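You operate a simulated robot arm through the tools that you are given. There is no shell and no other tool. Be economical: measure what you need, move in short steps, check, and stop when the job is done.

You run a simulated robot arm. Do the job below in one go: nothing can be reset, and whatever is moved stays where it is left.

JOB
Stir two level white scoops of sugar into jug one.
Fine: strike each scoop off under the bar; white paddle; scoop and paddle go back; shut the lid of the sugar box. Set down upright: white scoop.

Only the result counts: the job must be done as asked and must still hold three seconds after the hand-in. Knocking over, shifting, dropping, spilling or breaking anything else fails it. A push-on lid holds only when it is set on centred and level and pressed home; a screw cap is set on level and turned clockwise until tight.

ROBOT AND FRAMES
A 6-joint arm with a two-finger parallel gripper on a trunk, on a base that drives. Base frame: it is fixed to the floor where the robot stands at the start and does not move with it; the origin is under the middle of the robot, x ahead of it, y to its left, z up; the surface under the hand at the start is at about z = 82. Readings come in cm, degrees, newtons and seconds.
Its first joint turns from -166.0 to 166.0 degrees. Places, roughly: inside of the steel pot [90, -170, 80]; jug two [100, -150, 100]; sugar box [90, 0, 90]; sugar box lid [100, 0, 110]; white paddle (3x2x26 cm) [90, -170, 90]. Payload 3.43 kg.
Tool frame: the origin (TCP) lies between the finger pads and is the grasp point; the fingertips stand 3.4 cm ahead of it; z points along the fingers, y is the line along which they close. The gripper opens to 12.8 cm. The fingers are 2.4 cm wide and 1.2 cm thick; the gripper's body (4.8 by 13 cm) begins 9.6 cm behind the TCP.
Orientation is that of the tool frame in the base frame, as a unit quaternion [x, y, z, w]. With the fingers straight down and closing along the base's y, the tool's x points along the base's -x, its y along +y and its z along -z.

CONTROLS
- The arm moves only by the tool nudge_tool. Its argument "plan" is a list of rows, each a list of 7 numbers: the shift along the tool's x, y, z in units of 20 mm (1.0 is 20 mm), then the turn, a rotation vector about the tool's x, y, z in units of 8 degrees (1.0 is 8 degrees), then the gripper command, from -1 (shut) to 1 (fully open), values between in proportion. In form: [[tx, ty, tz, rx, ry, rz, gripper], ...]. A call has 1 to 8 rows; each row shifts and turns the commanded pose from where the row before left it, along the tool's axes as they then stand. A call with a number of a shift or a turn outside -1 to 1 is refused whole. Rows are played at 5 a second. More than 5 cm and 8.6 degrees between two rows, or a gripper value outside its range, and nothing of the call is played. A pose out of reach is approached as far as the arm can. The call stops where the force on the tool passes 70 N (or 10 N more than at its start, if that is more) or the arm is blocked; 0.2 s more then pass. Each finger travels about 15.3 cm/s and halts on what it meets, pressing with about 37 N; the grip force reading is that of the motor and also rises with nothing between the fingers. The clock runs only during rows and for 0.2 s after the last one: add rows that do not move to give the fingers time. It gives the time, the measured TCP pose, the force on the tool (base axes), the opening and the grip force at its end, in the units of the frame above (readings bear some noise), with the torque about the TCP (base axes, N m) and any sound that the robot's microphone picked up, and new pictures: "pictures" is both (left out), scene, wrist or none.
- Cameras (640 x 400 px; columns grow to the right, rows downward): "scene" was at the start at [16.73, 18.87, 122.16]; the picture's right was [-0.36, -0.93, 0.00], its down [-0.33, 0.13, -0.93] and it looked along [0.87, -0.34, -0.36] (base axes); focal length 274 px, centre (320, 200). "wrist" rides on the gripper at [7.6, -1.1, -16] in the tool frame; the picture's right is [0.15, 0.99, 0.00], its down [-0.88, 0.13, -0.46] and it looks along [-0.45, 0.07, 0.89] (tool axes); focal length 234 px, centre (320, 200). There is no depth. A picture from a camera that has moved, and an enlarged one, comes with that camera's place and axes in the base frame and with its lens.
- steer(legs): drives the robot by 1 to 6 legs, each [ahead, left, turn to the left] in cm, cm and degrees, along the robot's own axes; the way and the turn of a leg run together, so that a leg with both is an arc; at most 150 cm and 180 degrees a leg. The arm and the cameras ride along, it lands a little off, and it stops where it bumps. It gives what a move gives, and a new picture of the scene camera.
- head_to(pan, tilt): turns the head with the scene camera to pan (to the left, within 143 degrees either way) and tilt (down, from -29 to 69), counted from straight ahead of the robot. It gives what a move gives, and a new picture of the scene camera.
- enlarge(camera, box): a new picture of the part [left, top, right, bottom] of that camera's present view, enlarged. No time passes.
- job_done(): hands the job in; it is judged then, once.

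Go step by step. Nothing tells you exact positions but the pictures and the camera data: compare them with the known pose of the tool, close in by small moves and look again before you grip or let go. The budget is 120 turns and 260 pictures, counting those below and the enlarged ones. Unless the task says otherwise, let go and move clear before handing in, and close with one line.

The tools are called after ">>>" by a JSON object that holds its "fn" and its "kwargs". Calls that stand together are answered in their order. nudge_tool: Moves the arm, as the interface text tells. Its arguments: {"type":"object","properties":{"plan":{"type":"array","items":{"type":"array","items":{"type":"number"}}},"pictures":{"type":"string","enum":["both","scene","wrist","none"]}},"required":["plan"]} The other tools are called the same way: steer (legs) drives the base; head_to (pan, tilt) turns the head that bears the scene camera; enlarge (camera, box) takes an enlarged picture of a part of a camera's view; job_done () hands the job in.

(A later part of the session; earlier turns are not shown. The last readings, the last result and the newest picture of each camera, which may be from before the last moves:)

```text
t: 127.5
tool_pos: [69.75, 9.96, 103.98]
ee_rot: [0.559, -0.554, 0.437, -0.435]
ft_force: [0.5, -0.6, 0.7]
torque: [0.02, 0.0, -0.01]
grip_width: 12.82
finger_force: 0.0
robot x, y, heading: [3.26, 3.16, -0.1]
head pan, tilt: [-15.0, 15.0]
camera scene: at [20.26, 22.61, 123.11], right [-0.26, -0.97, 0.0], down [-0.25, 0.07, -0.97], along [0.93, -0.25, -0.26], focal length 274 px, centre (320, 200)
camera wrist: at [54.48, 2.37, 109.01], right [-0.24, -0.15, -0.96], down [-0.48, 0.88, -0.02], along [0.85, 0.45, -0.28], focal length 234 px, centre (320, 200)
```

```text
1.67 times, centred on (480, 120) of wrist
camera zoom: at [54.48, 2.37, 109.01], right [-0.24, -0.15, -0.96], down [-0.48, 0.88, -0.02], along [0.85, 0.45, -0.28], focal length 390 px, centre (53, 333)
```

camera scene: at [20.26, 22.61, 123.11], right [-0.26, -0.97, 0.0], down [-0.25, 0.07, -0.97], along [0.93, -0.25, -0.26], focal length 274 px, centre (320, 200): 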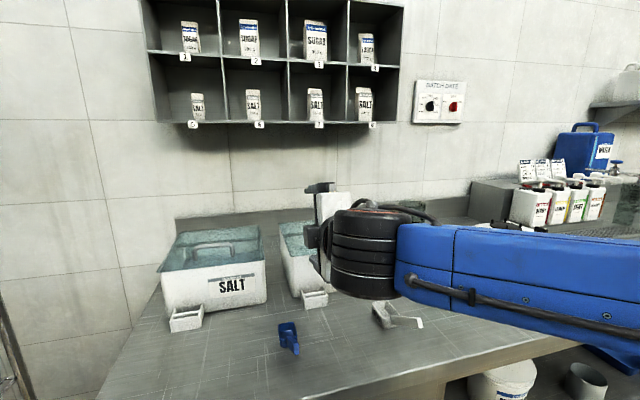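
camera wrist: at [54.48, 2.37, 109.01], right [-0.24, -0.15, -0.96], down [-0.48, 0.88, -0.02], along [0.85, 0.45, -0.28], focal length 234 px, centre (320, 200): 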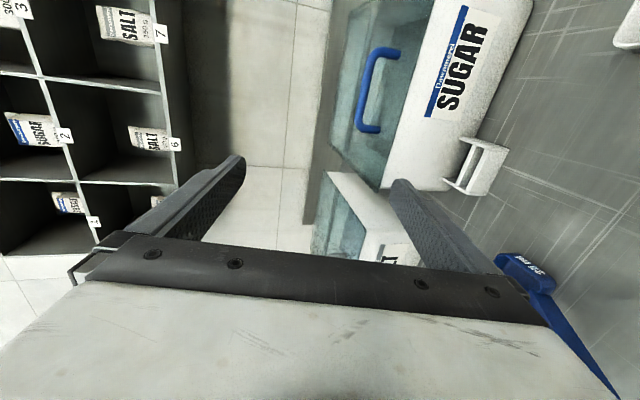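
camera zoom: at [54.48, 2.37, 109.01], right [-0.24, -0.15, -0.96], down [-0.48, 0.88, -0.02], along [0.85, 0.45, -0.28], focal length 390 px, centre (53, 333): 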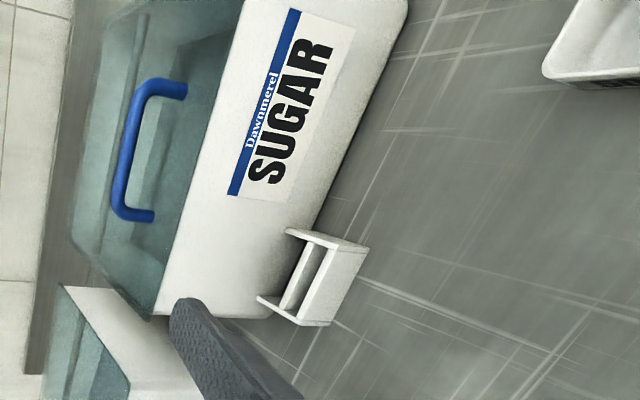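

The sugar lid is shut. Raise the hand and bring the tool back to pointing down for the paddle.

>>> {"fn": "nudge_tool", "kwargs": {"plan": [[0, -0.97, -0.6, 0, 0, 0, 1], [0, -0.97, -0.6, 0, 0, 0, 1], [0, -0.97, -0.6, 0, 0, 0, 1], [0, -0.97, -0.6, 0, 0, 0, 0.5], [0, -0.97, -0.6, 0, 0, 0, 0], [0, -0.97, -0.6, 0, 0, 0, 0], [0, -0.97, -0.24, 0, 0, 0, 0]], "pictures": "none"}}

>>> {"fn": "nudge_tool", "kwargs": {"plan": [[0, 0, 0, 0, 0, 1, 0], [0, 0, 0, 0, 0, 1, 0], [0, 0, 0, 0, 0, 1, 0], [0, 0, 0, 0, 0, 1, 0], [0, 0, 0, 0, 0, 1, 0], [0, 0, 0, 0, 0, 1, 0], [0, 0, 0, 0, 0, 1, 0], [0, 0, 0, 0, 0, 1, 0]], "pictures": "none"}}

>>> {"fn": "nudge_tool", "kwargs": {"plan": [[0, 0, 0, 0, 0, 1, 0], [0, 0, 0, 0, 0, 1, 0], [0, 0, 0, 0, 0, 1, 0], [0, 0, 0, 0, 0, 0.25, 0], [0, 0, 0, 0, 1, 0, 0], [0, 0, 0, 0, 1, 0, 0], [0, 0, 0, 0, 1, 0, 0], [0, 0, 0, 0, 1, 0, 0]], "pictures": "none"}}

>>> {"fn": "nudge_tool", "kwargs": {"plan": [[0, 0, 0, 0, 1, 0, 0], [0, 0, 0, 0, 1, 0, 0], [0, 0, 0, 0, 1, 0, 0], [0, 0, 0, 0, 1, 0, 0], [0, 0, 0, 0, 1, 0, 0], [0, 0, 0, 0, 0.56, 0, 0], [0, 0, 0, 0, 0, 0, 0]], "pictures": "both"}}

```text
t: 129.1
tool_pos: [65.54, 10.24, 118.97]
ee_rot: [0.557, -0.555, 0.437, -0.436]
ft_force: [-0.1, -0.5, -0.7]
torque: [-0.01, 0.01, 0.04]
grip_width: 6.41
finger_force: 0.0
robot x, y, heading: [2.97, 2.79, 0.0]
head pan, tilt: [-15.0, 15.0]
```

```text
t: 130.9
tool_pos: [65.57, 10.18, 119.13]
ee_rot: [-0.18, 0.766, -0.139, 0.601]
ft_force: [0.8, 0.5, -0.6]
torque: [0.03, 0.01, -0.01]
grip_width: 6.41
finger_force: 0.2
robot x, y, heading: [3.34, 2.73, -0.3]
head pan, tilt: [-15.0, 15.0]
```

```text
t: 132.7
tool_pos: [65.44, 10.05, 119.14]
ee_rot: [-0.002, 0.927, -0.001, 0.376]
ft_force: [-0.5, 0.1, 0.2]
torque: [0.03, 0.0, 0.03]
grip_width: 6.38
finger_force: 0.1
robot x, y, heading: [2.94, 2.93, 0.0]
head pan, tilt: [-15.0, 15.0]
```

```text
t: 134.3
tool_pos: [65.76, 10.17, 116.91]
ee_rot: [-0.001, 1.0, -0.001, 0.001]
ft_force: [0.1, 0.6, 0.6]
torque: [0.01, 0.01, 0.04]
grip_width: 6.41
finger_force: 0.0
out of reach, approached as far as the arm can: row 6
robot x, y, heading: [3.19, 2.85, -0.4]
head pan, tilt: [-15.0, 15.0]
camera scene: at [20.25, 22.6, 123.11], right [-0.26, -0.97, 0.0], down [-0.25, 0.07, -0.97], along [0.93, -0.25, -0.26], focal length 274 px, centre (320, 200)
camera wrist: at [58.01, 9.05, 133.02], right [-0.15, 0.99, 0.0], down [0.88, 0.13, 0.46], along [0.45, 0.07, -0.89], focal length 234 px, centre (320, 200)
```

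scene: 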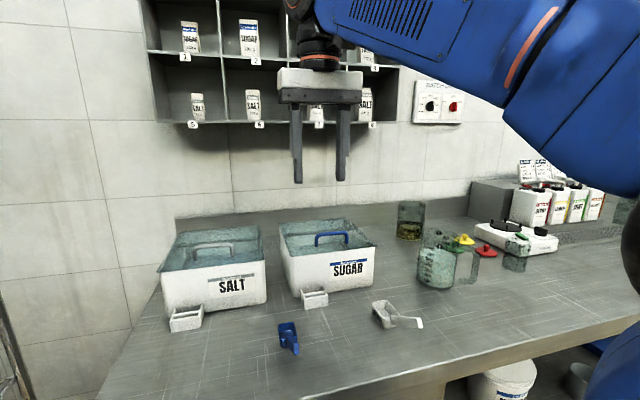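
wrist: 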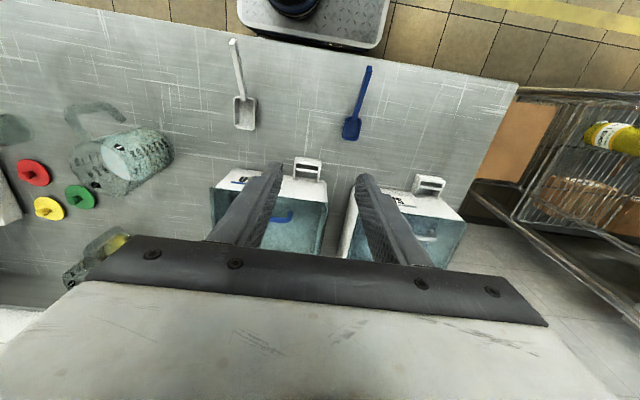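

The lid is fully shut and flush. Now drive to the pot with the paddles.

>>> {"fn": "steer", "kwargs": {"legs": [[0, -150, 0], [0, -20, 0]]}}

>>> {"fn": "head_to", "kwargs": {"pan": -25, "tilt": 25}}

>>> {"fn": "enlarge", "kwargs": {"camera": "scene", "box": [240, 90, 480, 240]}}

```text
t: 143.0
tool_pos: [64.47, -162.4, 116.98]
ee_rot: [0.005, 1.0, -0.001, 0.001]
ft_force: [1.1, -0.3, 0.0]
torque: [0.03, 0.0, -0.02]
grip_width: 6.39
finger_force: 0.1
robot x, y, heading: [1.88, -168.77, -0.6]
head pan, tilt: [-15.0, 15.0]
camera scene: at [19.16, -149.31, 123.11], right [-0.27, -0.96, 0.0], down [-0.25, 0.07, -0.97], along [0.93, -0.26, -0.26], focal length 274 px, centre (320, 200)
```

scene: 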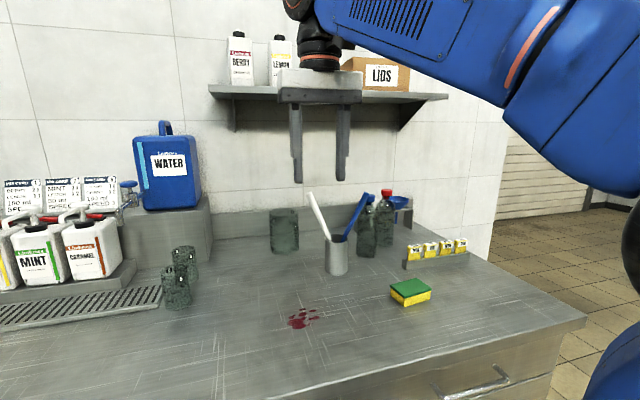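

```text
t: 143.7
tool_pos: [64.42, -162.32, 116.94]
ee_rot: [0.006, 1.0, -0.001, 0.001]
ft_force: [0.2, -0.8, 0.6]
torque: [0.03, 0.0, 0.03]
grip_width: 6.38
finger_force: 0.1
robot x, y, heading: [1.88, -168.92, -0.9]
head pan, tilt: [-25.0, 25.0]
camera scene: at [18.47, -150.77, 121.49], right [-0.44, -0.9, 0.0], down [-0.38, 0.18, -0.91], along [0.82, -0.4, -0.42], focal length 274 px, centre (320, 200)
```

scene: 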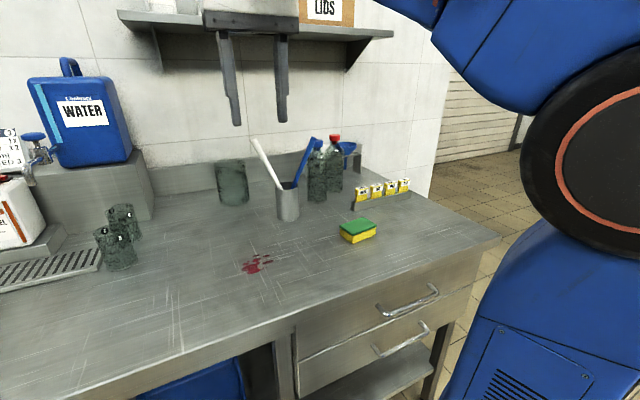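

```text
2.67 times, centred on (360, 165) of scene
camera zoom: at [18.47, -150.77, 121.49], right [-0.44, -0.9, 0.0], down [-0.38, 0.18, -0.91], along [0.82, -0.4, -0.42], focal length 731 px, centre (213, 293)
```

zoom: 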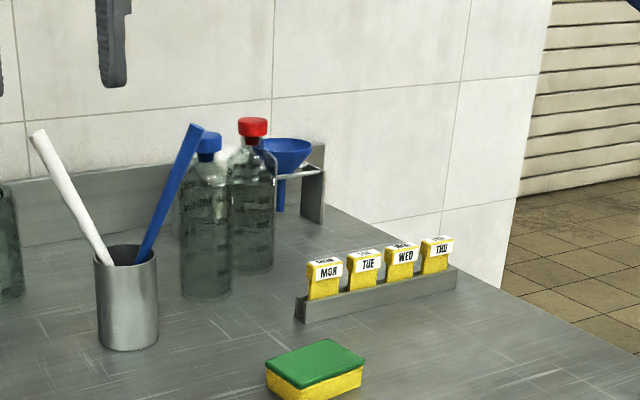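

>>> {"fn": "enlarge", "kwargs": {"camera": "scene", "box": [230, 125, 350, 230]}}

>>> {"fn": "enlarge", "kwargs": {"camera": "wrist", "box": [0, 0, 640, 400]}}

```text
3.81 times, centred on (290, 178) of scene
camera zoom: at [18.47, -150.77, 121.49], right [-0.44, -0.9, 0.0], down [-0.38, 0.18, -0.91], along [0.82, -0.4, -0.42], focal length 1044 px, centre (434, 286)
```

zoom: 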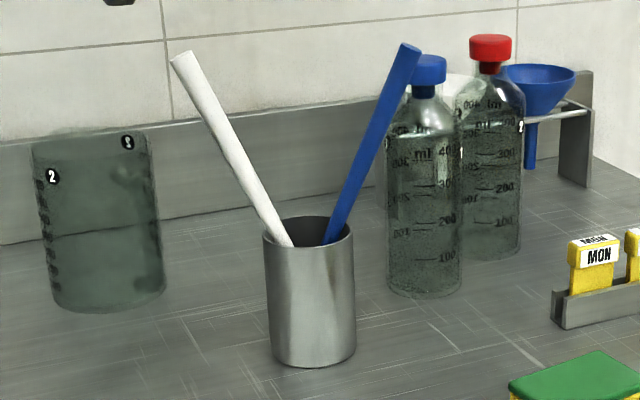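

```text
1.00 times, centred on (320, 200) of wrist (not enlarged: the box is as wide or as high as the picture)
camera zoom: at [56.72, -163.38, 133.02], right [-0.14, 0.99, 0.0], down [0.88, 0.12, 0.46], along [0.45, 0.06, -0.89], focal length 234 px, centre (320, 200)
```

zoom: 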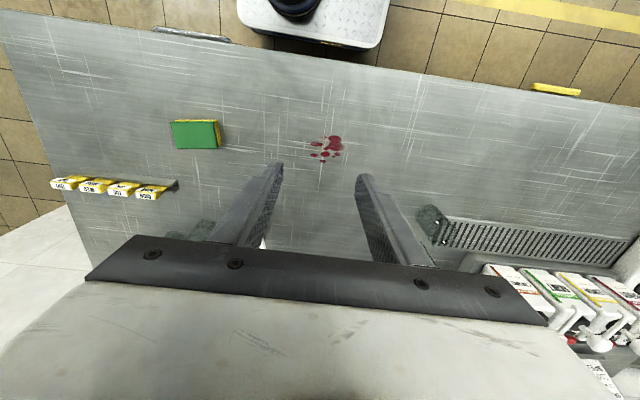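

Pot axis ≈(88.9,−174.3), rim z≈92; white paddle leans toward +y, top ≈(88.5,−166.2,106). I'll turn the gripper to close along x and tilt it ~24° to align with the paddle.

>>> {"fn": "nudge_tool", "kwargs": {"plan": [[0, 0, 0, 0, 0, -1, 0], [0, 0, 0, 0, 0, -1, 0], [0, 0, 0, 0, 0, -1, 0], [0, 0, 0, 0, 0, -1, 0], [0, 0, 0, 0, 0, -1, 0], [0, 0, 0, 0, 0, -1, 0], [0, 0, 0, 0, 0, -1, 0], [0, 0, 0, 0, 0, -1, 0]], "pictures": "none"}}

>>> {"fn": "nudge_tool", "kwargs": {"plan": [[0, 0, 0, 0, 0, -1, 0], [0, 0, 0, 0, 0, -1, 0], [0, 0, 0, 0, 0, -1, 0], [0, 0, 0.5, 0, 0, -0.17, 0], [0, 0, 0.5, 0, 0.983, 0, 0], [0, 0, 0, 0, 0.983, 0, 0], [0, 0, 0, 0, 0.983, 0, -0.2], [0, 0, 0, 0, 0, 0, -0.2]], "pictures": "none"}}

```text
t: 145.5
tool_pos: [64.59, -162.4, 117.06]
ee_rot: [-0.526, 0.85, -0.002, 0.0]
ft_force: [-0.3, -0.6, -0.2]
torque: [0.02, 0.01, -0.01]
grip_width: 6.37
finger_force: 0.1
robot x, y, heading: [1.53, -168.99, -0.7]
head pan, tilt: [-25.0, 25.0]
```

```text
t: 147.3
tool_pos: [65.43, -163.7, 110.39]
ee_rot: [-0.685, 0.699, -0.146, -0.143]
ft_force: [0.4, -1.4, -0.1]
torque: [0.01, 0.02, 0.03]
grip_width: 5.12
finger_force: 0.0
out of reach, approached as far as the arm can: row 6, 7
robot x, y, heading: [1.53, -168.44, -1.2]
head pan, tilt: [-25.0, 25.0]
```

>>> {"fn": "nudge_tool", "kwargs": {"plan": [[0, -0.93, 0, 0, 0, 0, -0.2], [0, -0.93, 0, 0, 0, 0, -0.2], [0, -0.93, 0, 0, 0, 0, -0.2], [0, -0.93, 0, 0, 0, 0, -0.2], [0, -0.93, 0, 0, 0, 0, -0.2], [0, -0.93, 0, 0, 0, 0, -0.2], [0, -0.93, 0, 0, 0, 0, -0.2], [0, 0, 0, 0, 0, 0, -0.2]], "pictures": "both"}}

>>> {"fn": "enlarge", "kwargs": {"camera": "scene", "box": [230, 85, 390, 230]}}

```text
t: 149.1
tool_pos: [78.66, -164.06, 110.55]
ee_rot: [-0.685, 0.699, -0.145, -0.146]
ft_force: [0.6, -0.1, -0.2]
torque: [0.01, 0.02, 0.02]
grip_width: 5.13
finger_force: 0.1
robot x, y, heading: [1.84, -168.87, -1.0]
head pan, tilt: [-25.0, 25.0]
camera scene: at [18.47, -150.77, 121.49], right [-0.44, -0.9, 0.0], down [-0.38, 0.18, -0.91], along [0.82, -0.4, -0.42], focal length 274 px, centre (320, 200)
camera wrist: at [79.58, -164.63, 128.22], right [-0.99, -0.11, 0.06], down [-0.11, 0.99, 0.06], along [-0.06, 0.06, -1.0], focal length 234 px, centre (320, 200)
```

scene: 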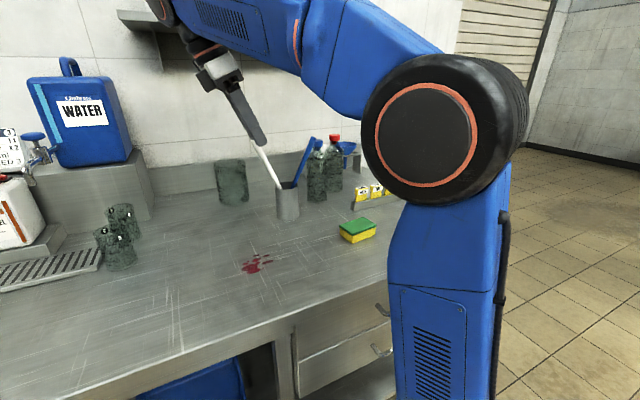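
wrist: 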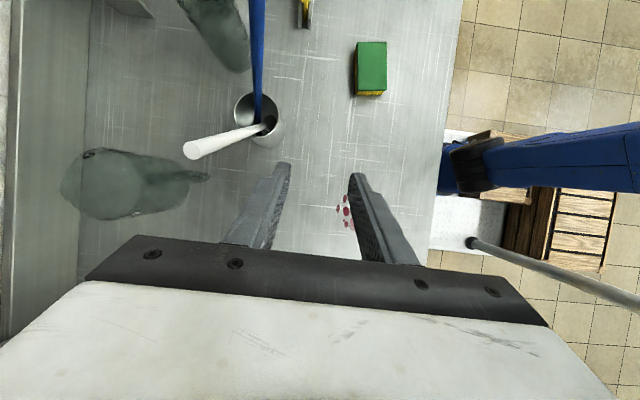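

```text
2.76 times, centred on (310, 158) of scene
camera zoom: at [18.47, -150.77, 121.49], right [-0.44, -0.9, 0.0], down [-0.38, 0.18, -0.91], along [0.82, -0.4, -0.42], focal length 756 px, centre (348, 317)
```

zoom: 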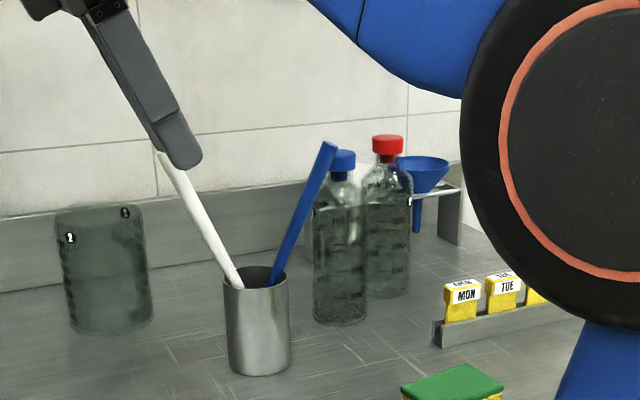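

The wrist camera looks straight down at it: paddle top ≈(90,−166.4,106), pot center ≈(87.9,−173.9), so the paddle also leans slightly in x. Move over it and add that tilt.

>>> {"fn": "nudge_tool", "kwargs": {"plan": [[0, -1, 0, 0, 0, 0, -0.2], [0, -1, 0, 0, 0, 0, -0.2], [0, -1, 0, 0, 0, 0, -0.2], [0, -1, 0, 0, 0, 0, -0.2], [0, -1, 0, 0, 0, 0, -0.2], [0, -1, 0, 0, 0, 0, -0.2], [0, 0, 0, -0.69, 0, 0, -0.2], [0, 0, 0, -0.69, 0, 0, -0.2]], "pictures": "both"}}

>>> {"fn": "enlarge", "kwargs": {"camera": "wrist", "box": [200, 60, 440, 210]}}

>>> {"fn": "enlarge", "kwargs": {"camera": "scene", "box": [230, 85, 350, 230]}}

```text
t: 150.9
tool_pos: [88.39, -166.63, 103.3]
ee_rot: [-0.668, 0.711, -0.081, -0.204]
ft_force: [0.2, 0.3, 0.1]
torque: [-0.02, -0.05, 0.01]
grip_width: 5.11
finger_force: 0.1
out of reach, approached as far as the arm can: row 7, 8
robot x, y, heading: [1.32, -168.66, -0.8]
head pan, tilt: [-25.0, 25.0]
camera scene: at [18.45, -150.76, 121.49], right [-0.44, -0.9, 0.0], down [-0.38, 0.18, -0.91], along [0.82, -0.4, -0.42], focal length 274 px, centre (320, 200)
camera wrist: at [92.2, -167.54, 120.65], right [-0.98, -0.04, 0.22], down [-0.03, 1.0, 0.08], along [-0.22, 0.07, -0.97], focal length 234 px, centre (320, 200)
```

scene: 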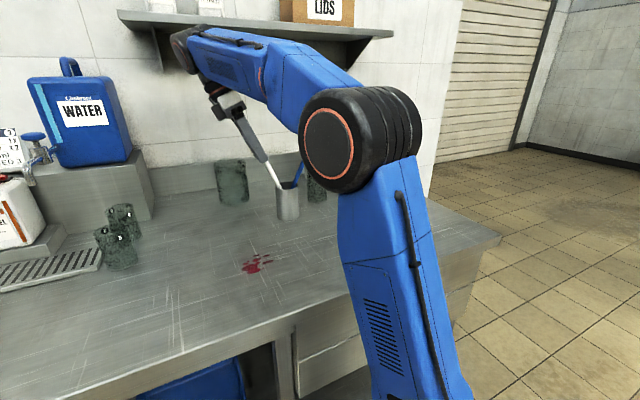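
wrist: 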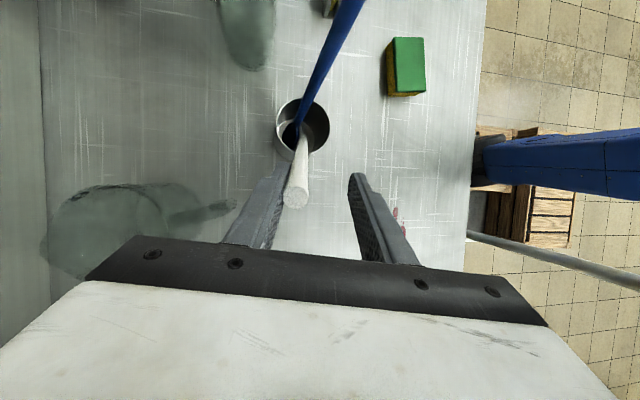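

```text
2.67 times, centred on (320, 135) of wrist
camera zoom: at [92.2, -167.54, 120.65], right [-0.98, -0.04, 0.22], down [-0.03, 1.0, 0.08], along [-0.22, 0.07, -0.97], focal length 624 px, centre (320, 373)
```

zoom: 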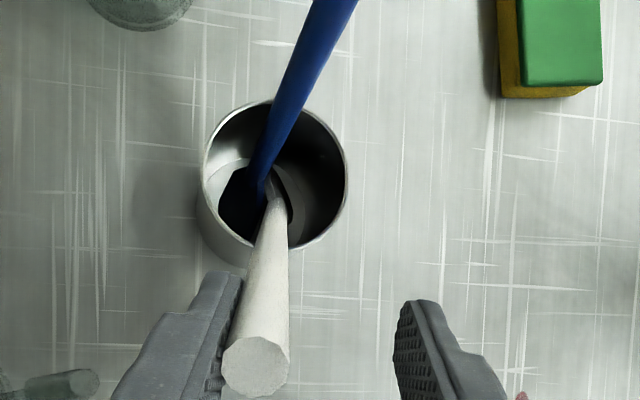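

```text
2.76 times, centred on (290, 158) of scene
camera zoom: at [18.45, -150.76, 121.49], right [-0.44, -0.9, 0.0], down [-0.38, 0.18, -0.91], along [0.82, -0.4, -0.42], focal length 756 px, centre (403, 317)
```

zoom: 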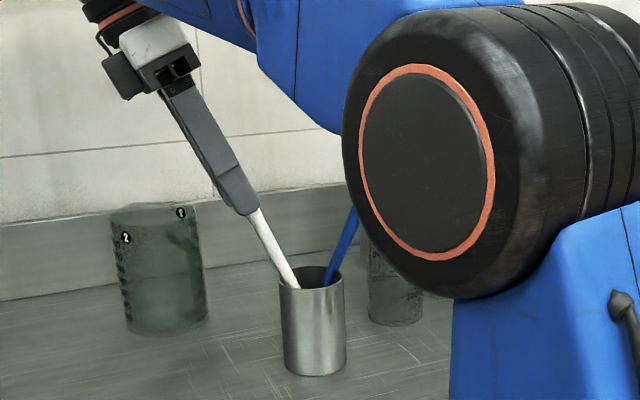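

The arm hit its reach limit and settled lower, around the paddle but not touching it. Test how the commanded pose responds with a small step down the tool axis.

>>> {"fn": "nudge_tool", "kwargs": {"plan": [[0, 0, 0.25, 0, 0, 0, -0.2], [0, 0, 0, 0, 0, 0, -0.2]], "pictures": "none"}}

```text
t: 151.5
tool_pos: [88.37, -166.86, 102.74]
ee_rot: [-0.667, 0.711, -0.076, -0.209]
ft_force: [-0.6, -0.4, 0.3]
torque: [-0.03, 0.0, -0.01]
grip_width: 5.14
finger_force: 0.1
robot x, y, heading: [2.11, -168.8, -1.0]
head pan, tilt: [-25.0, 25.0]
```

Relative commands work from the measured pose. Center on the paddle and slide down to the grip height.

>>> {"fn": "nudge_tool", "kwargs": {"plan": [[0.38, -0.5, 0, 0, 0, 0, -0.2], [0, 0, 0.75, 0, 0, 0, -0.2], [0, 0, 0.75, 0, 0, 0, -0.2], [0, 0, 0.75, 0, 0, 0, -0.2], [0, 0, 0.7, 0, 0, 0, -0.2], [0, 0, 0, 0, 0, 0, -0.2]], "pictures": "both"}}

>>> {"fn": "enlarge", "kwargs": {"camera": "wrist", "box": [200, 80, 440, 230]}}

>>> {"fn": "enlarge", "kwargs": {"camera": "scene", "box": [230, 110, 350, 230]}}

```text
t: 152.9
tool_pos: [88.14, -170.12, 97.58]
ee_rot: [-0.667, 0.71, -0.076, -0.211]
ft_force: [0.0, -0.1, -0.3]
torque: [0.02, 0.0, -0.02]
grip_width: 5.1
finger_force: 0.1
robot x, y, heading: [1.87, -169.0, -1.2]
head pan, tilt: [-25.0, 25.0]
camera scene: at [18.47, -150.77, 121.49], right [-0.44, -0.9, 0.0], down [-0.38, 0.18, -0.91], along [0.82, -0.4, -0.42], focal length 274 px, centre (320, 200)
camera wrist: at [92.13, -170.85, 114.89], right [-0.97, -0.04, 0.23], down [-0.02, 1.0, 0.08], along [-0.23, 0.07, -0.97], focal length 234 px, centre (320, 200)
```

scene: 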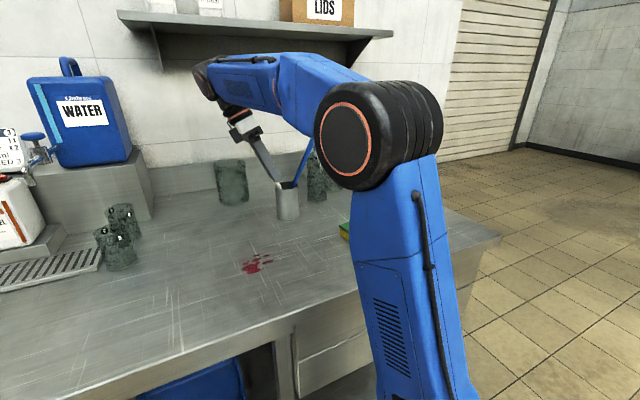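
wrist: 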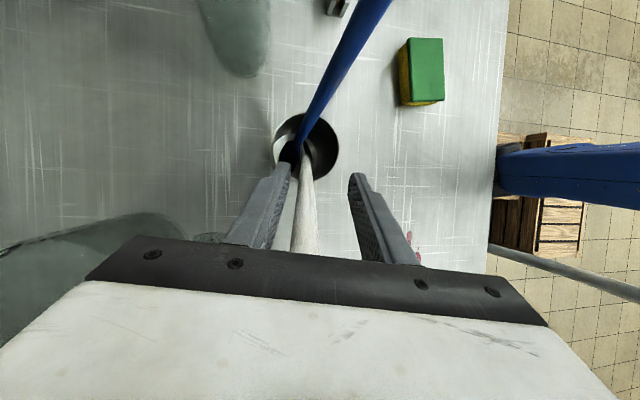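

```text
2.67 times, centred on (320, 155) of wrist
camera zoom: at [92.13, -170.85, 114.89], right [-0.97, -0.04, 0.23], down [-0.02, 1.0, 0.08], along [-0.23, 0.07, -0.97], focal length 624 px, centre (320, 320)
```

zoom: 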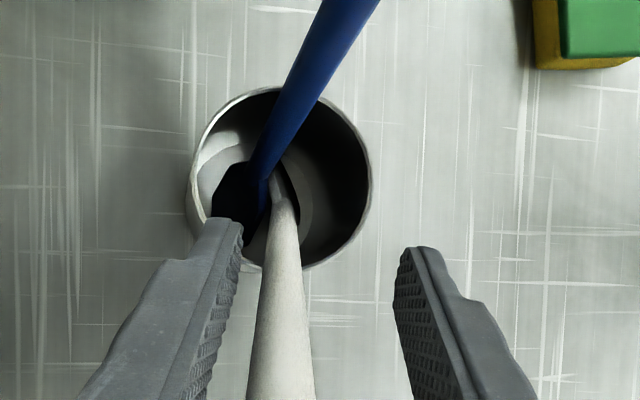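

```text
3.33 times, centred on (290, 170) of scene
camera zoom: at [18.47, -150.77, 121.49], right [-0.44, -0.9, 0.0], down [-0.38, 0.18, -0.91], along [0.82, -0.4, -0.42], focal length 914 px, centre (420, 300)
```

zoom: 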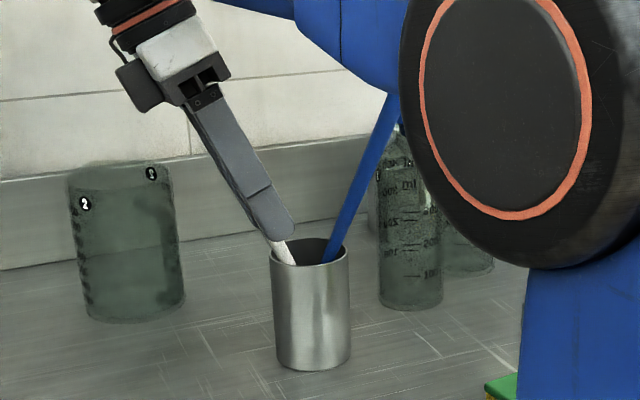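

Aligned in y, but the paddle sits ~0.9 cm toward +x and is less tilted. Correct these, then close.

>>> {"fn": "nudge_tool", "kwargs": {"plan": [[0, -0.42, 0, 0.75, 0, 0, -0.2], [0, 0, 0, 0, 0, 0, -0.2]], "pictures": "none"}}

>>> {"fn": "enlarge", "kwargs": {"camera": "wrist", "box": [200, 80, 440, 230]}}

```text
t: 153.5
tool_pos: [89.05, -169.87, 97.64]
ee_rot: [-0.677, 0.706, -0.113, -0.176]
ft_force: [0.2, 0.0, 0.0]
torque: [0.01, 0.0, -0.02]
grip_width: 5.11
finger_force: 0.1
robot x, y, heading: [1.88, -168.84, -0.8]
head pan, tilt: [-25.0, 25.0]
```

```text
2.67 times, centred on (320, 155) of wrist
camera zoom: at [91.39, -170.6, 115.13], right [-0.99, -0.08, 0.14], down [-0.07, 1.0, 0.07], along [-0.14, 0.06, -0.99], focal length 624 px, centre (320, 320)
```

zoom: 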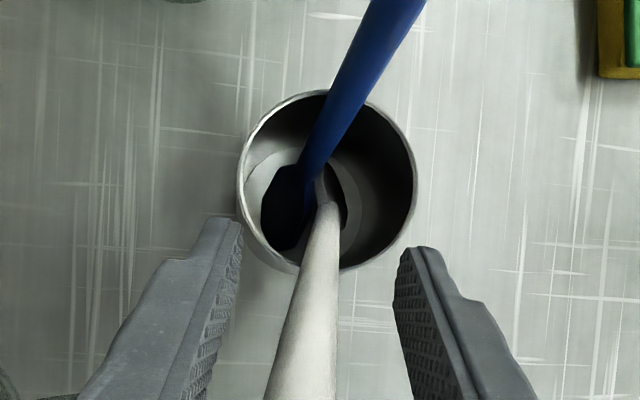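

Centered. Close on the paddle.

>>> {"fn": "nudge_tool", "kwargs": {"plan": [[0, 0, 0, 0, 0, 0, -0.4], [0, 0, 0, 0, 0, 0, -0.6], [0, 0, 0, 0, 0, 0, -0.8], [0, 0, 0, 0, 0, 0, -1], [0, 0, 0, 0, 0, 0, -1], [0, 0, 0, 0, 0, 0, -1]], "pictures": "none"}}

>>> {"fn": "enlarge", "kwargs": {"camera": "wrist", "box": [200, 80, 440, 230]}}

```text
t: 154.9
tool_pos: [89.1, -169.92, 97.51]
ee_rot: [-0.677, 0.706, -0.113, -0.176]
ft_force: [0.7, -0.2, 1.0]
torque: [-0.03, -0.02, 0.01]
grip_width: 1.3
finger_force: 37.2
robot x, y, heading: [1.44, -168.48, -0.5]
head pan, tilt: [-25.0, 25.0]
```

```text
2.67 times, centred on (320, 155) of wrist
camera zoom: at [91.4, -170.6, 115.13], right [-0.99, -0.08, 0.14], down [-0.07, 1.0, 0.07], along [-0.14, 0.06, -0.99], focal length 624 px, centre (320, 320)
```

zoom: 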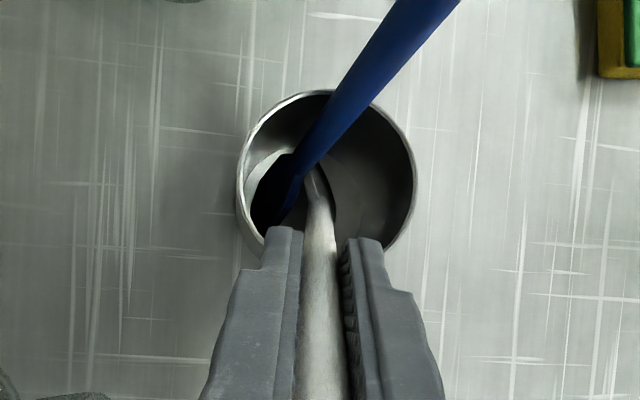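

Gripped. Lift the paddle out while leaning it back toward the robot (to stay within reach), keeping its blade rising in the middle of the pot.

>>> {"fn": "nudge_tool", "kwargs": {"plan": [[0.293, 0.42, -0.643, 0.36, -0.09, 0, -1], [0.283, 0.38, -0.663, 0.36, -0.09, 0, -1], [0.272, 0.34, -0.683, 0.36, -0.09, 0, -1], [0.26, 0.3, -0.703, 0.36, -0.09, 0, -1], [0, 0, 0, 0, 0, 0, -1]], "pictures": "both"}}

>>> {"fn": "enlarge", "kwargs": {"camera": "scene", "box": [230, 110, 350, 230]}}

```text
t: 156.1
tool_pos: [86.17, -169.85, 103.49]
ee_rot: [-0.693, 0.695, -0.166, -0.089]
ft_force: [-0.7, -0.1, -0.8]
torque: [0.03, -0.03, 0.0]
grip_width: 1.27
finger_force: 37.3
robot x, y, heading: [1.92, -168.95, -0.9]
head pan, tilt: [-25.0, 25.0]
camera scene: at [18.48, -150.77, 121.49], right [-0.44, -0.9, 0.0], down [-0.38, 0.18, -0.91], along [0.82, -0.4, -0.42], focal length 274 px, centre (320, 200)
camera wrist: at [85.36, -171.32, 121.29], right [-0.99, -0.16, -0.05], down [-0.16, 0.98, 0.1], along [0.04, 0.1, -0.99], focal length 234 px, centre (320, 200)
```

scene: 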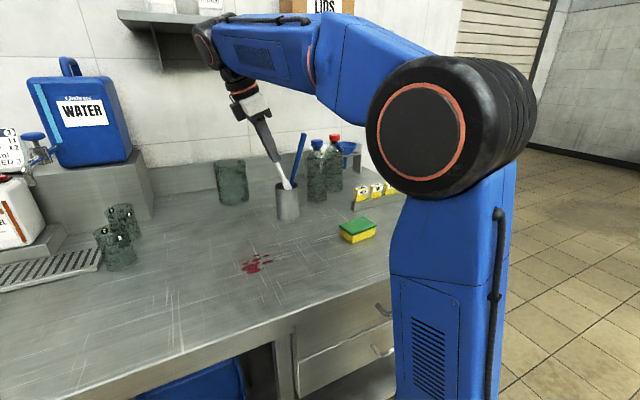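
wrist: 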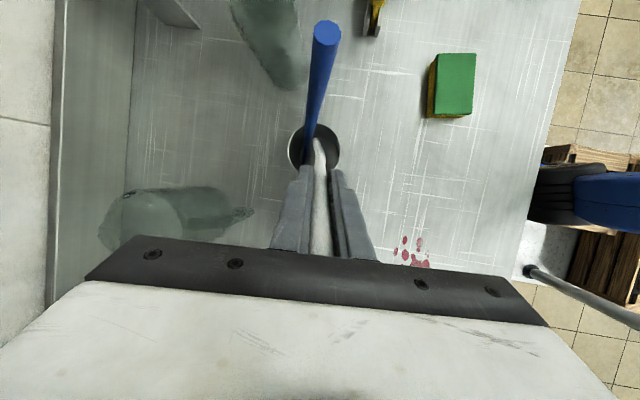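

```text
3.33 times, centred on (290, 170) of scene
camera zoom: at [18.48, -150.77, 121.49], right [-0.44, -0.9, 0.0], down [-0.38, 0.18, -0.91], along [0.82, -0.4, -0.42], focal length 914 px, centre (420, 300)
```

zoom: 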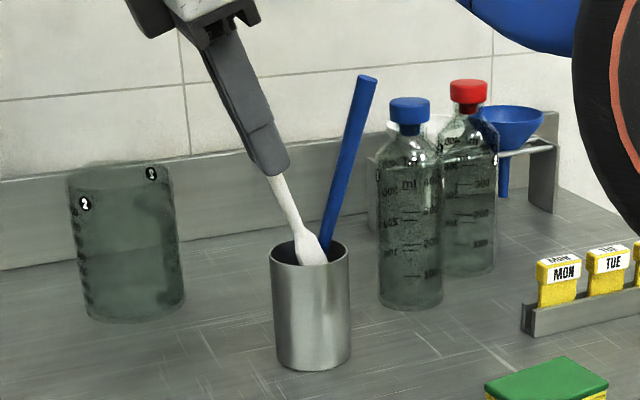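

It's coming out cleanly. Continue.

>>> {"fn": "nudge_tool", "kwargs": {"plan": [[0.25, 0.26, -0.723, 0.36, -0.09, 0, -1], [0.24, 0.22, -0.743, 0.36, -0.09, 0, -1], [0.23, 0.18, -0.763, 0.36, -0.09, 0, -1], [0.22, 0.142, -0.783, 0.36, -0.09, 0, -1], [0, 0, 0, 0, 0, 0, -1]], "pictures": "scene"}}

>>> {"fn": "enlarge", "kwargs": {"camera": "scene", "box": [230, 110, 350, 230]}}

```text
t: 157.3
tool_pos: [83.48, -169.72, 109.4]
ee_rot: [0.703, -0.677, 0.218, 0.003]
ft_force: [-0.2, -0.7, -0.3]
torque: [0.0, -0.01, 0.05]
grip_width: 1.26
finger_force: 36.7
robot x, y, heading: [1.95, -168.75, -0.8]
head pan, tilt: [-25.0, 25.0]
camera scene: at [18.47, -150.77, 121.49], right [-0.44, -0.9, 0.0], down [-0.38, 0.18, -0.91], along [0.82, -0.4, -0.42], focal length 274 px, centre (320, 200)
```

scene: 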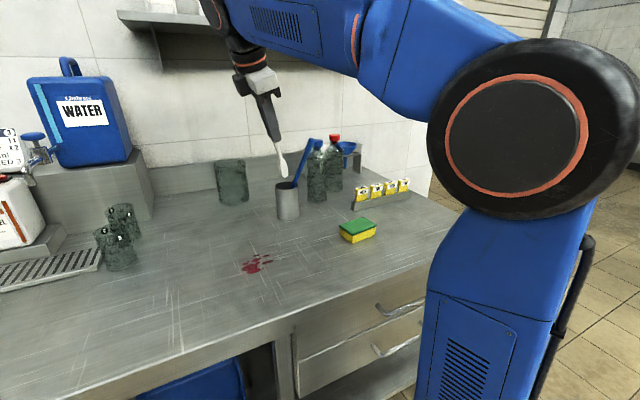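

```text
3.33 times, centred on (290, 170) of scene
camera zoom: at [18.47, -150.77, 121.49], right [-0.44, -0.9, 0.0], down [-0.38, 0.18, -0.91], along [0.82, -0.4, -0.42], focal length 914 px, centre (420, 300)
```

zoom: 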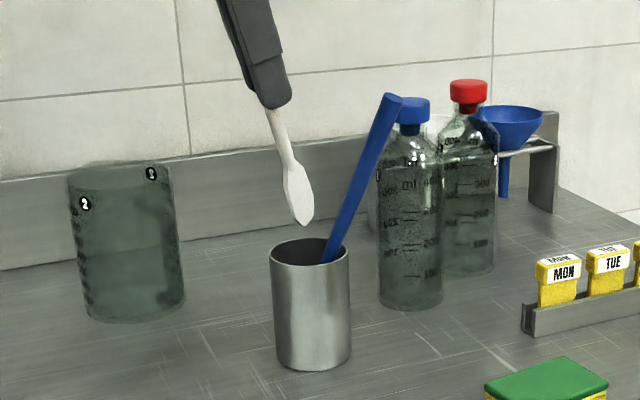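

The paddle is clear of the pot. Pull it back toward me, then straighten it to vertical.

>>> {"fn": "nudge_tool", "kwargs": {"plan": [[-0.07, 0.867, -0.58, 0, 0, 0, -1], [-0.07, 0.867, -0.58, 0, 0, 0, -1], [-0.07, 0.867, -0.58, 0, 0, 0, -1], [-0.07, 0.867, -0.58, 0, 0, 0, -1], [-0.07, 0.867, -0.58, 0, 0, 0, -1], [-0.07, 0.867, -0.58, 0, 0, 0, -1]], "pictures": "none"}}

>>> {"fn": "nudge_tool", "kwargs": {"plan": [[0, 0, 0, -0.55, -0.55, 0, -1], [0, 0, 0, -0.55, -0.55, 0, -1], [0, 0, 0, -0.55, -0.55, 0, -1], [0, 0, 0, -0.55, -0.53, 0, -1], [0, 0, 0, 0, 0, 0, -1]], "pictures": "scene"}}

```text
t: 158.7
tool_pos: [71.4, -167.67, 112.43]
ee_rot: [0.703, -0.677, 0.218, 0.001]
ft_force: [0.4, -0.7, -0.4]
torque: [-0.02, -0.01, 0.01]
grip_width: 1.26
finger_force: 37.2
robot x, y, heading: [1.81, -168.43, -1.0]
head pan, tilt: [-25.0, 25.0]
```

```text
t: 159.9
tool_pos: [71.44, -167.84, 112.36]
ee_rot: [0.72, -0.694, 0.003, 0.007]
ft_force: [0.7, -0.2, -1.1]
torque: [-0.02, -0.02, 0.0]
grip_width: 1.26
finger_force: 37.2
robot x, y, heading: [1.87, -169.25, -0.8]
head pan, tilt: [-25.0, 25.0]
camera scene: at [18.46, -150.77, 121.49], right [-0.44, -0.9, 0.0], down [-0.38, 0.18, -0.91], along [0.82, -0.4, -0.42], focal length 274 px, centre (320, 200)
```

scene: 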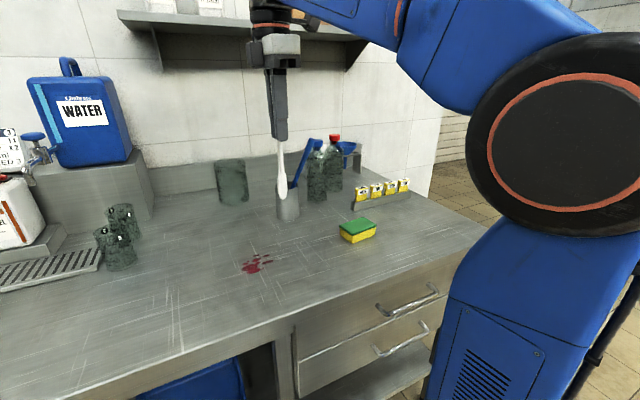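

Raise slightly and drive back toward jug one.

>>> {"fn": "nudge_tool", "kwargs": {"plan": [[0, 0, -0.9, 0, 0, 0, -1], [0, 0, -0.9, 0, 0, 0, -1], [0, 0, 0, 0, 0, 0, -1]], "pictures": "none"}}

>>> {"fn": "steer", "kwargs": {"legs": [[0, 128, 1]]}}

>>> {"fn": "head_to", "kwargs": {"pan": -5, "tilt": 25}}

>>> {"fn": "enlarge", "kwargs": {"camera": "scene", "box": [200, 60, 440, 240]}}

```text
t: 160.7
tool_pos: [71.54, -167.42, 115.81]
ee_rot: [0.72, -0.694, 0.004, 0.007]
ft_force: [-0.3, 0.1, -1.3]
torque: [0.02, -0.03, 0.02]
grip_width: 1.27
finger_force: 37.1
robot x, y, heading: [1.75, -168.97, -0.8]
head pan, tilt: [-25.0, 25.0]
```

```text
t: 167.2
tool_pos: [72.2, -36.65, 115.89]
ee_rot: [0.726, -0.687, 0.003, 0.006]
ft_force: [0.5, 0.7, -0.4]
torque: [0.03, -0.01, 0.02]
grip_width: 1.28
finger_force: 36.9
robot x, y, heading: [2.48, -39.72, 0.4]
head pan, tilt: [-25.0, 25.0]
camera scene: at [18.84, -21.04, 121.49], right [-0.42, -0.91, 0.0], down [-0.38, 0.18, -0.91], along [0.82, -0.38, -0.42], focal length 274 px, centre (320, 200)
```

scene: 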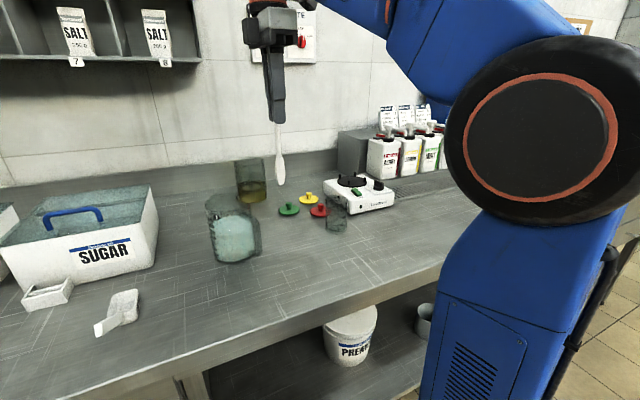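

```text
t: 168.0
tool_pos: [72.29, -36.69, 115.78]
ee_rot: [0.726, -0.687, 0.003, 0.007]
ft_force: [-0.5, -0.4, -1.0]
torque: [-0.02, 0.03, 0.02]
grip_width: 1.27
finger_force: 36.9
robot x, y, heading: [2.52, -39.4, 0.2]
head pan, tilt: [-5.0, 25.0]
camera scene: at [19.65, -17.95, 121.49], right [-0.08, -1.0, 0.0], down [-0.42, 0.04, -0.91], along [0.9, -0.08, -0.42], focal length 274 px, centre (320, 200)
```

scene: 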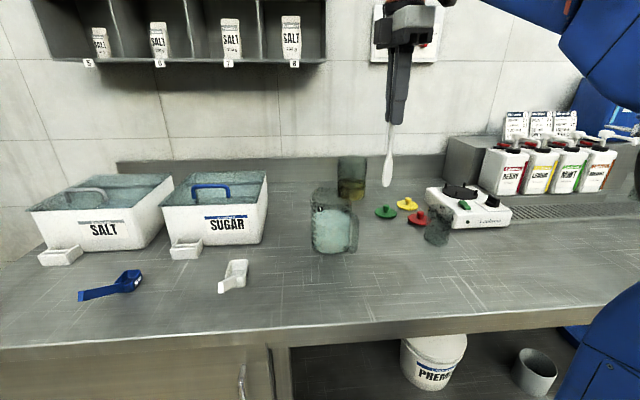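

```text
2.22 times, centred on (320, 150) of scene
camera zoom: at [19.65, -17.95, 121.49], right [-0.08, -1.0, 0.0], down [-0.42, 0.04, -0.91], along [0.9, -0.08, -0.42], focal length 609 px, centre (320, 311)
```

zoom: 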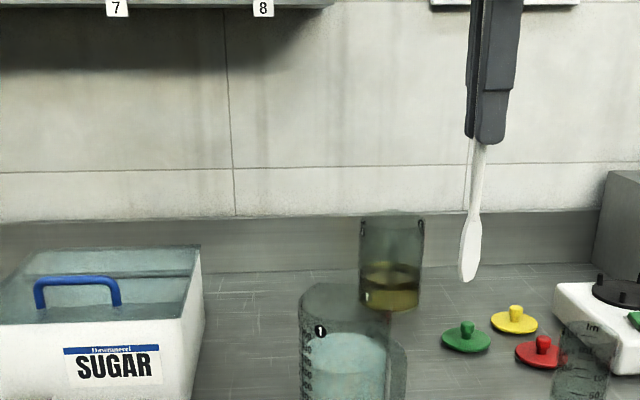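

Paddle tip at z≈99.7, jug center confirmed ≈(77,−26). Move over the jug.

>>> {"fn": "nudge_tool", "kwargs": {"plan": [[-0.867, -0.45, 0, 0, 0, 0, -1], [-0.867, -0.45, 0, 0, 0, 0, -1], [-0.867, -0.45, 0, 0, 0, 0, -1], [-0.867, -0.45, 0, 0, 0, 0, -1], [-0.867, -0.45, 0, 0, 0, 0, -1], [-0.867, -0.45, 0, 0, 0, 0, -1], [0, 0, 0, 0, 0, 0, -1]], "pictures": "both"}}

>>> {"fn": "enlarge", "kwargs": {"camera": "scene", "box": [240, 100, 420, 270]}}

>>> {"fn": "enlarge", "kwargs": {"camera": "wrist", "box": [200, 60, 440, 210]}}

```text
t: 169.6
tool_pos: [76.94, -26.13, 115.52]
ee_rot: [0.727, -0.687, 0.003, 0.007]
ft_force: [0.7, -0.7, -0.8]
torque: [-0.02, 0.0, -0.02]
grip_width: 1.25
finger_force: 36.1
robot x, y, heading: [2.7, -39.66, 0.2]
head pan, tilt: [-5.0, 25.0]
camera scene: at [19.65, -17.94, 121.49], right [-0.08, -1.0, 0.0], down [-0.42, 0.03, -0.91], along [0.9, -0.07, -0.42], focal length 274 px, centre (320, 200)
camera wrist: at [78.5, -33.43, 131.64], right [-0.98, -0.2, 0.01], down [-0.18, 0.88, 0.44], along [-0.1, 0.43, -0.9], focal length 234 px, centre (320, 200)
```

scene: 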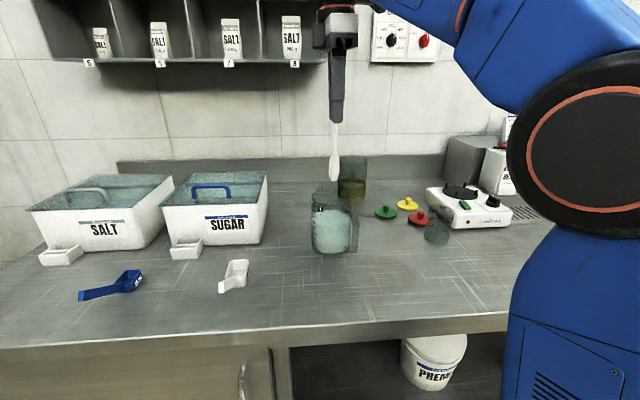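
wrist: 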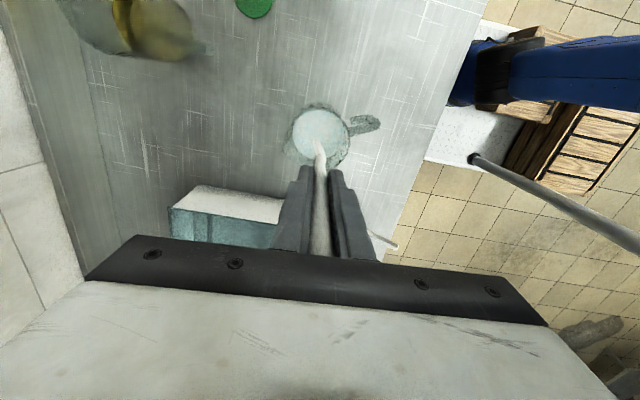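

```text
2.35 times, centred on (330, 185) of scene
camera zoom: at [19.65, -17.94, 121.49], right [-0.08, -1.0, 0.0], down [-0.42, 0.03, -0.91], along [0.9, -0.07, -0.42], focal length 645 px, centre (296, 235)
```

zoom: 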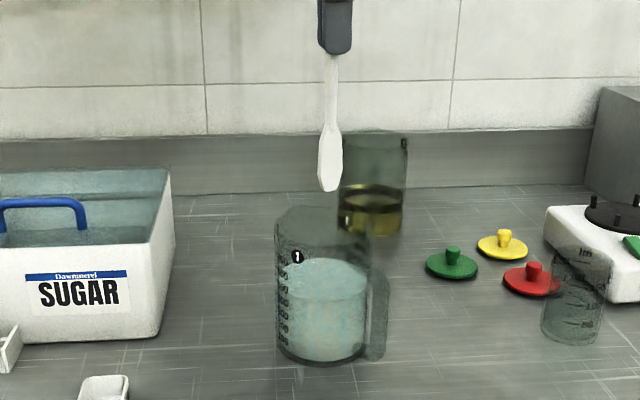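

```text
2.67 times, centred on (320, 135) of wrist
camera zoom: at [78.5, -33.43, 131.64], right [-0.98, -0.2, 0.01], down [-0.18, 0.88, 0.44], along [-0.1, 0.43, -0.9], focal length 624 px, centre (320, 373)
```

zoom: 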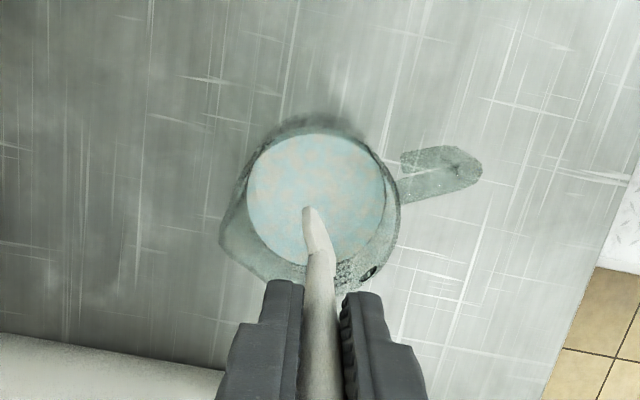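

Paddle is centered over the jug. Lower it into the liquid.

>>> {"fn": "nudge_tool", "kwargs": {"plan": [[0, 0, 0.9, 0, 0, 0, -1], [0, 0, 0.9, 0, 0, 0, -1], [0, 0, 0.9, 0, 0, 0, -1], [0, 0, 0.9, 0, 0, 0, -1], [0, 0, 0.9, 0, 0, 0, -1], [0, 0, 0.9, 0, 0, 0, -1], [0, 0, 0.9, 0, 0, 0, -1], [0, 0, 0.8, 0, 0, 0, -1]], "pictures": "scene"}}

>>> {"fn": "enlarge", "kwargs": {"camera": "scene", "box": [270, 130, 400, 270]}}

```text
t: 171.4
tool_pos: [76.9, -26.41, 101.41]
ee_rot: [0.727, -0.687, 0.004, 0.007]
ft_force: [-0.3, -0.1, -0.3]
torque: [0.02, 0.02, -0.03]
grip_width: 1.27
finger_force: 37.0
robot x, y, heading: [2.72, -39.41, 0.2]
head pan, tilt: [-5.0, 25.0]
camera scene: at [19.65, -17.94, 121.49], right [-0.08, -1.0, 0.0], down [-0.42, 0.03, -0.91], along [0.9, -0.07, -0.42], focal length 274 px, centre (320, 200)
```

scene: 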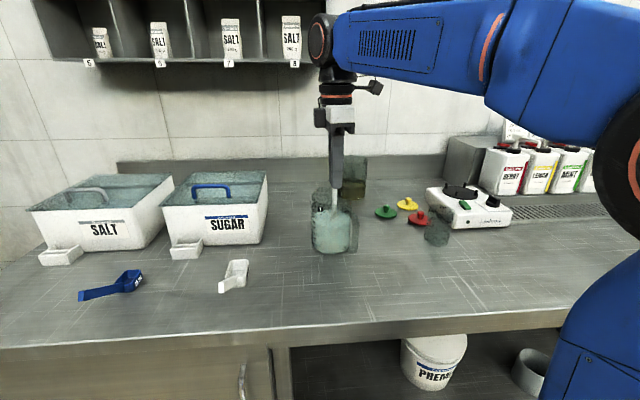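

```text
2.86 times, centred on (335, 200) of scene
camera zoom: at [19.65, -17.94, 121.49], right [-0.08, -1.0, 0.0], down [-0.42, 0.03, -0.91], along [0.9, -0.07, -0.42], focal length 783 px, centre (277, 200)
```

zoom: 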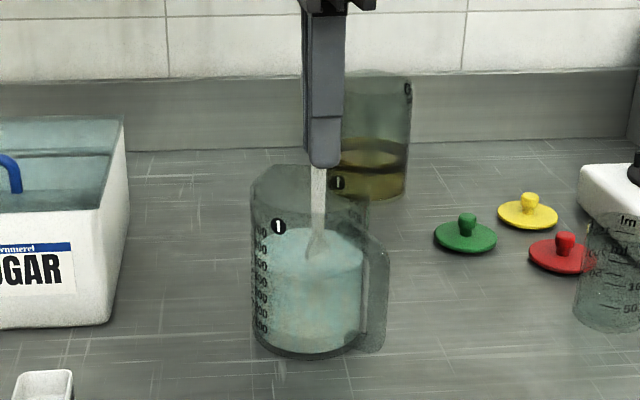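

The paddle is in the liquid. Lower slightly and stir in 2 cm circles.

>>> {"fn": "nudge_tool", "kwargs": {"plan": [[0, 0, 0.35, 0, 0, 0, -1], [0.5, 0, 0, 0, 0, 0, -1], [0.5, 0, 0, 0, 0, 0, -1]], "pictures": "none"}}

>>> {"fn": "nudge_tool", "kwargs": {"plan": [[-0.293, 0.707, 0, 0, 0, 0, -1], [-0.707, 0.293, 0, 0, 0, 0, -1], [-0.707, -0.293, 0, 0, 0, 0, -1], [-0.293, -0.707, 0, 0, 0, 0, -1], [0.293, -0.707, 0, 0, 0, 0, -1], [0.707, -0.293, 0, 0, 0, 0, -1], [0.707, 0.293, 0, 0, 0, 0, -1], [0.293, 0.707, 0, 0, 0, 0, -1]], "pictures": "none"}}

>>> {"fn": "enlarge", "kwargs": {"camera": "scene", "box": [270, 130, 400, 270]}}

```text
t: 172.2
tool_pos: [77.07, -28.23, 100.72]
ee_rot: [0.726, -0.687, 0.002, 0.007]
ft_force: [-0.3, -0.5, -1.2]
torque: [-0.02, 0.0, -0.01]
grip_width: 1.24
finger_force: 36.1
robot x, y, heading: [2.87, -39.19, 0.3]
head pan, tilt: [-5.0, 25.0]
```

```text
t: 174.0
tool_pos: [76.89, -28.23, 100.67]
ee_rot: [0.727, -0.687, 0.003, 0.007]
ft_force: [0.7, 0.1, -0.8]
torque: [0.0, 0.02, -0.04]
grip_width: 1.29
finger_force: 36.9
robot x, y, heading: [2.26, -39.61, 0.2]
head pan, tilt: [-5.0, 25.0]
```

```text
2.86 times, centred on (335, 200) of scene
camera zoom: at [19.66, -17.94, 121.49], right [-0.08, -1.0, 0.0], down [-0.42, 0.03, -0.91], along [0.9, -0.07, -0.42], focal length 783 px, centre (277, 200)
```

zoom: 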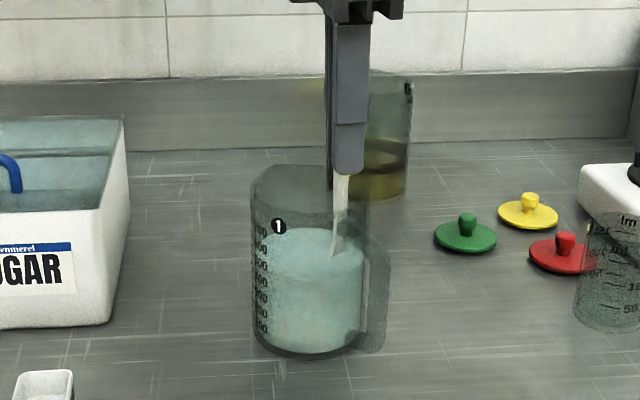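

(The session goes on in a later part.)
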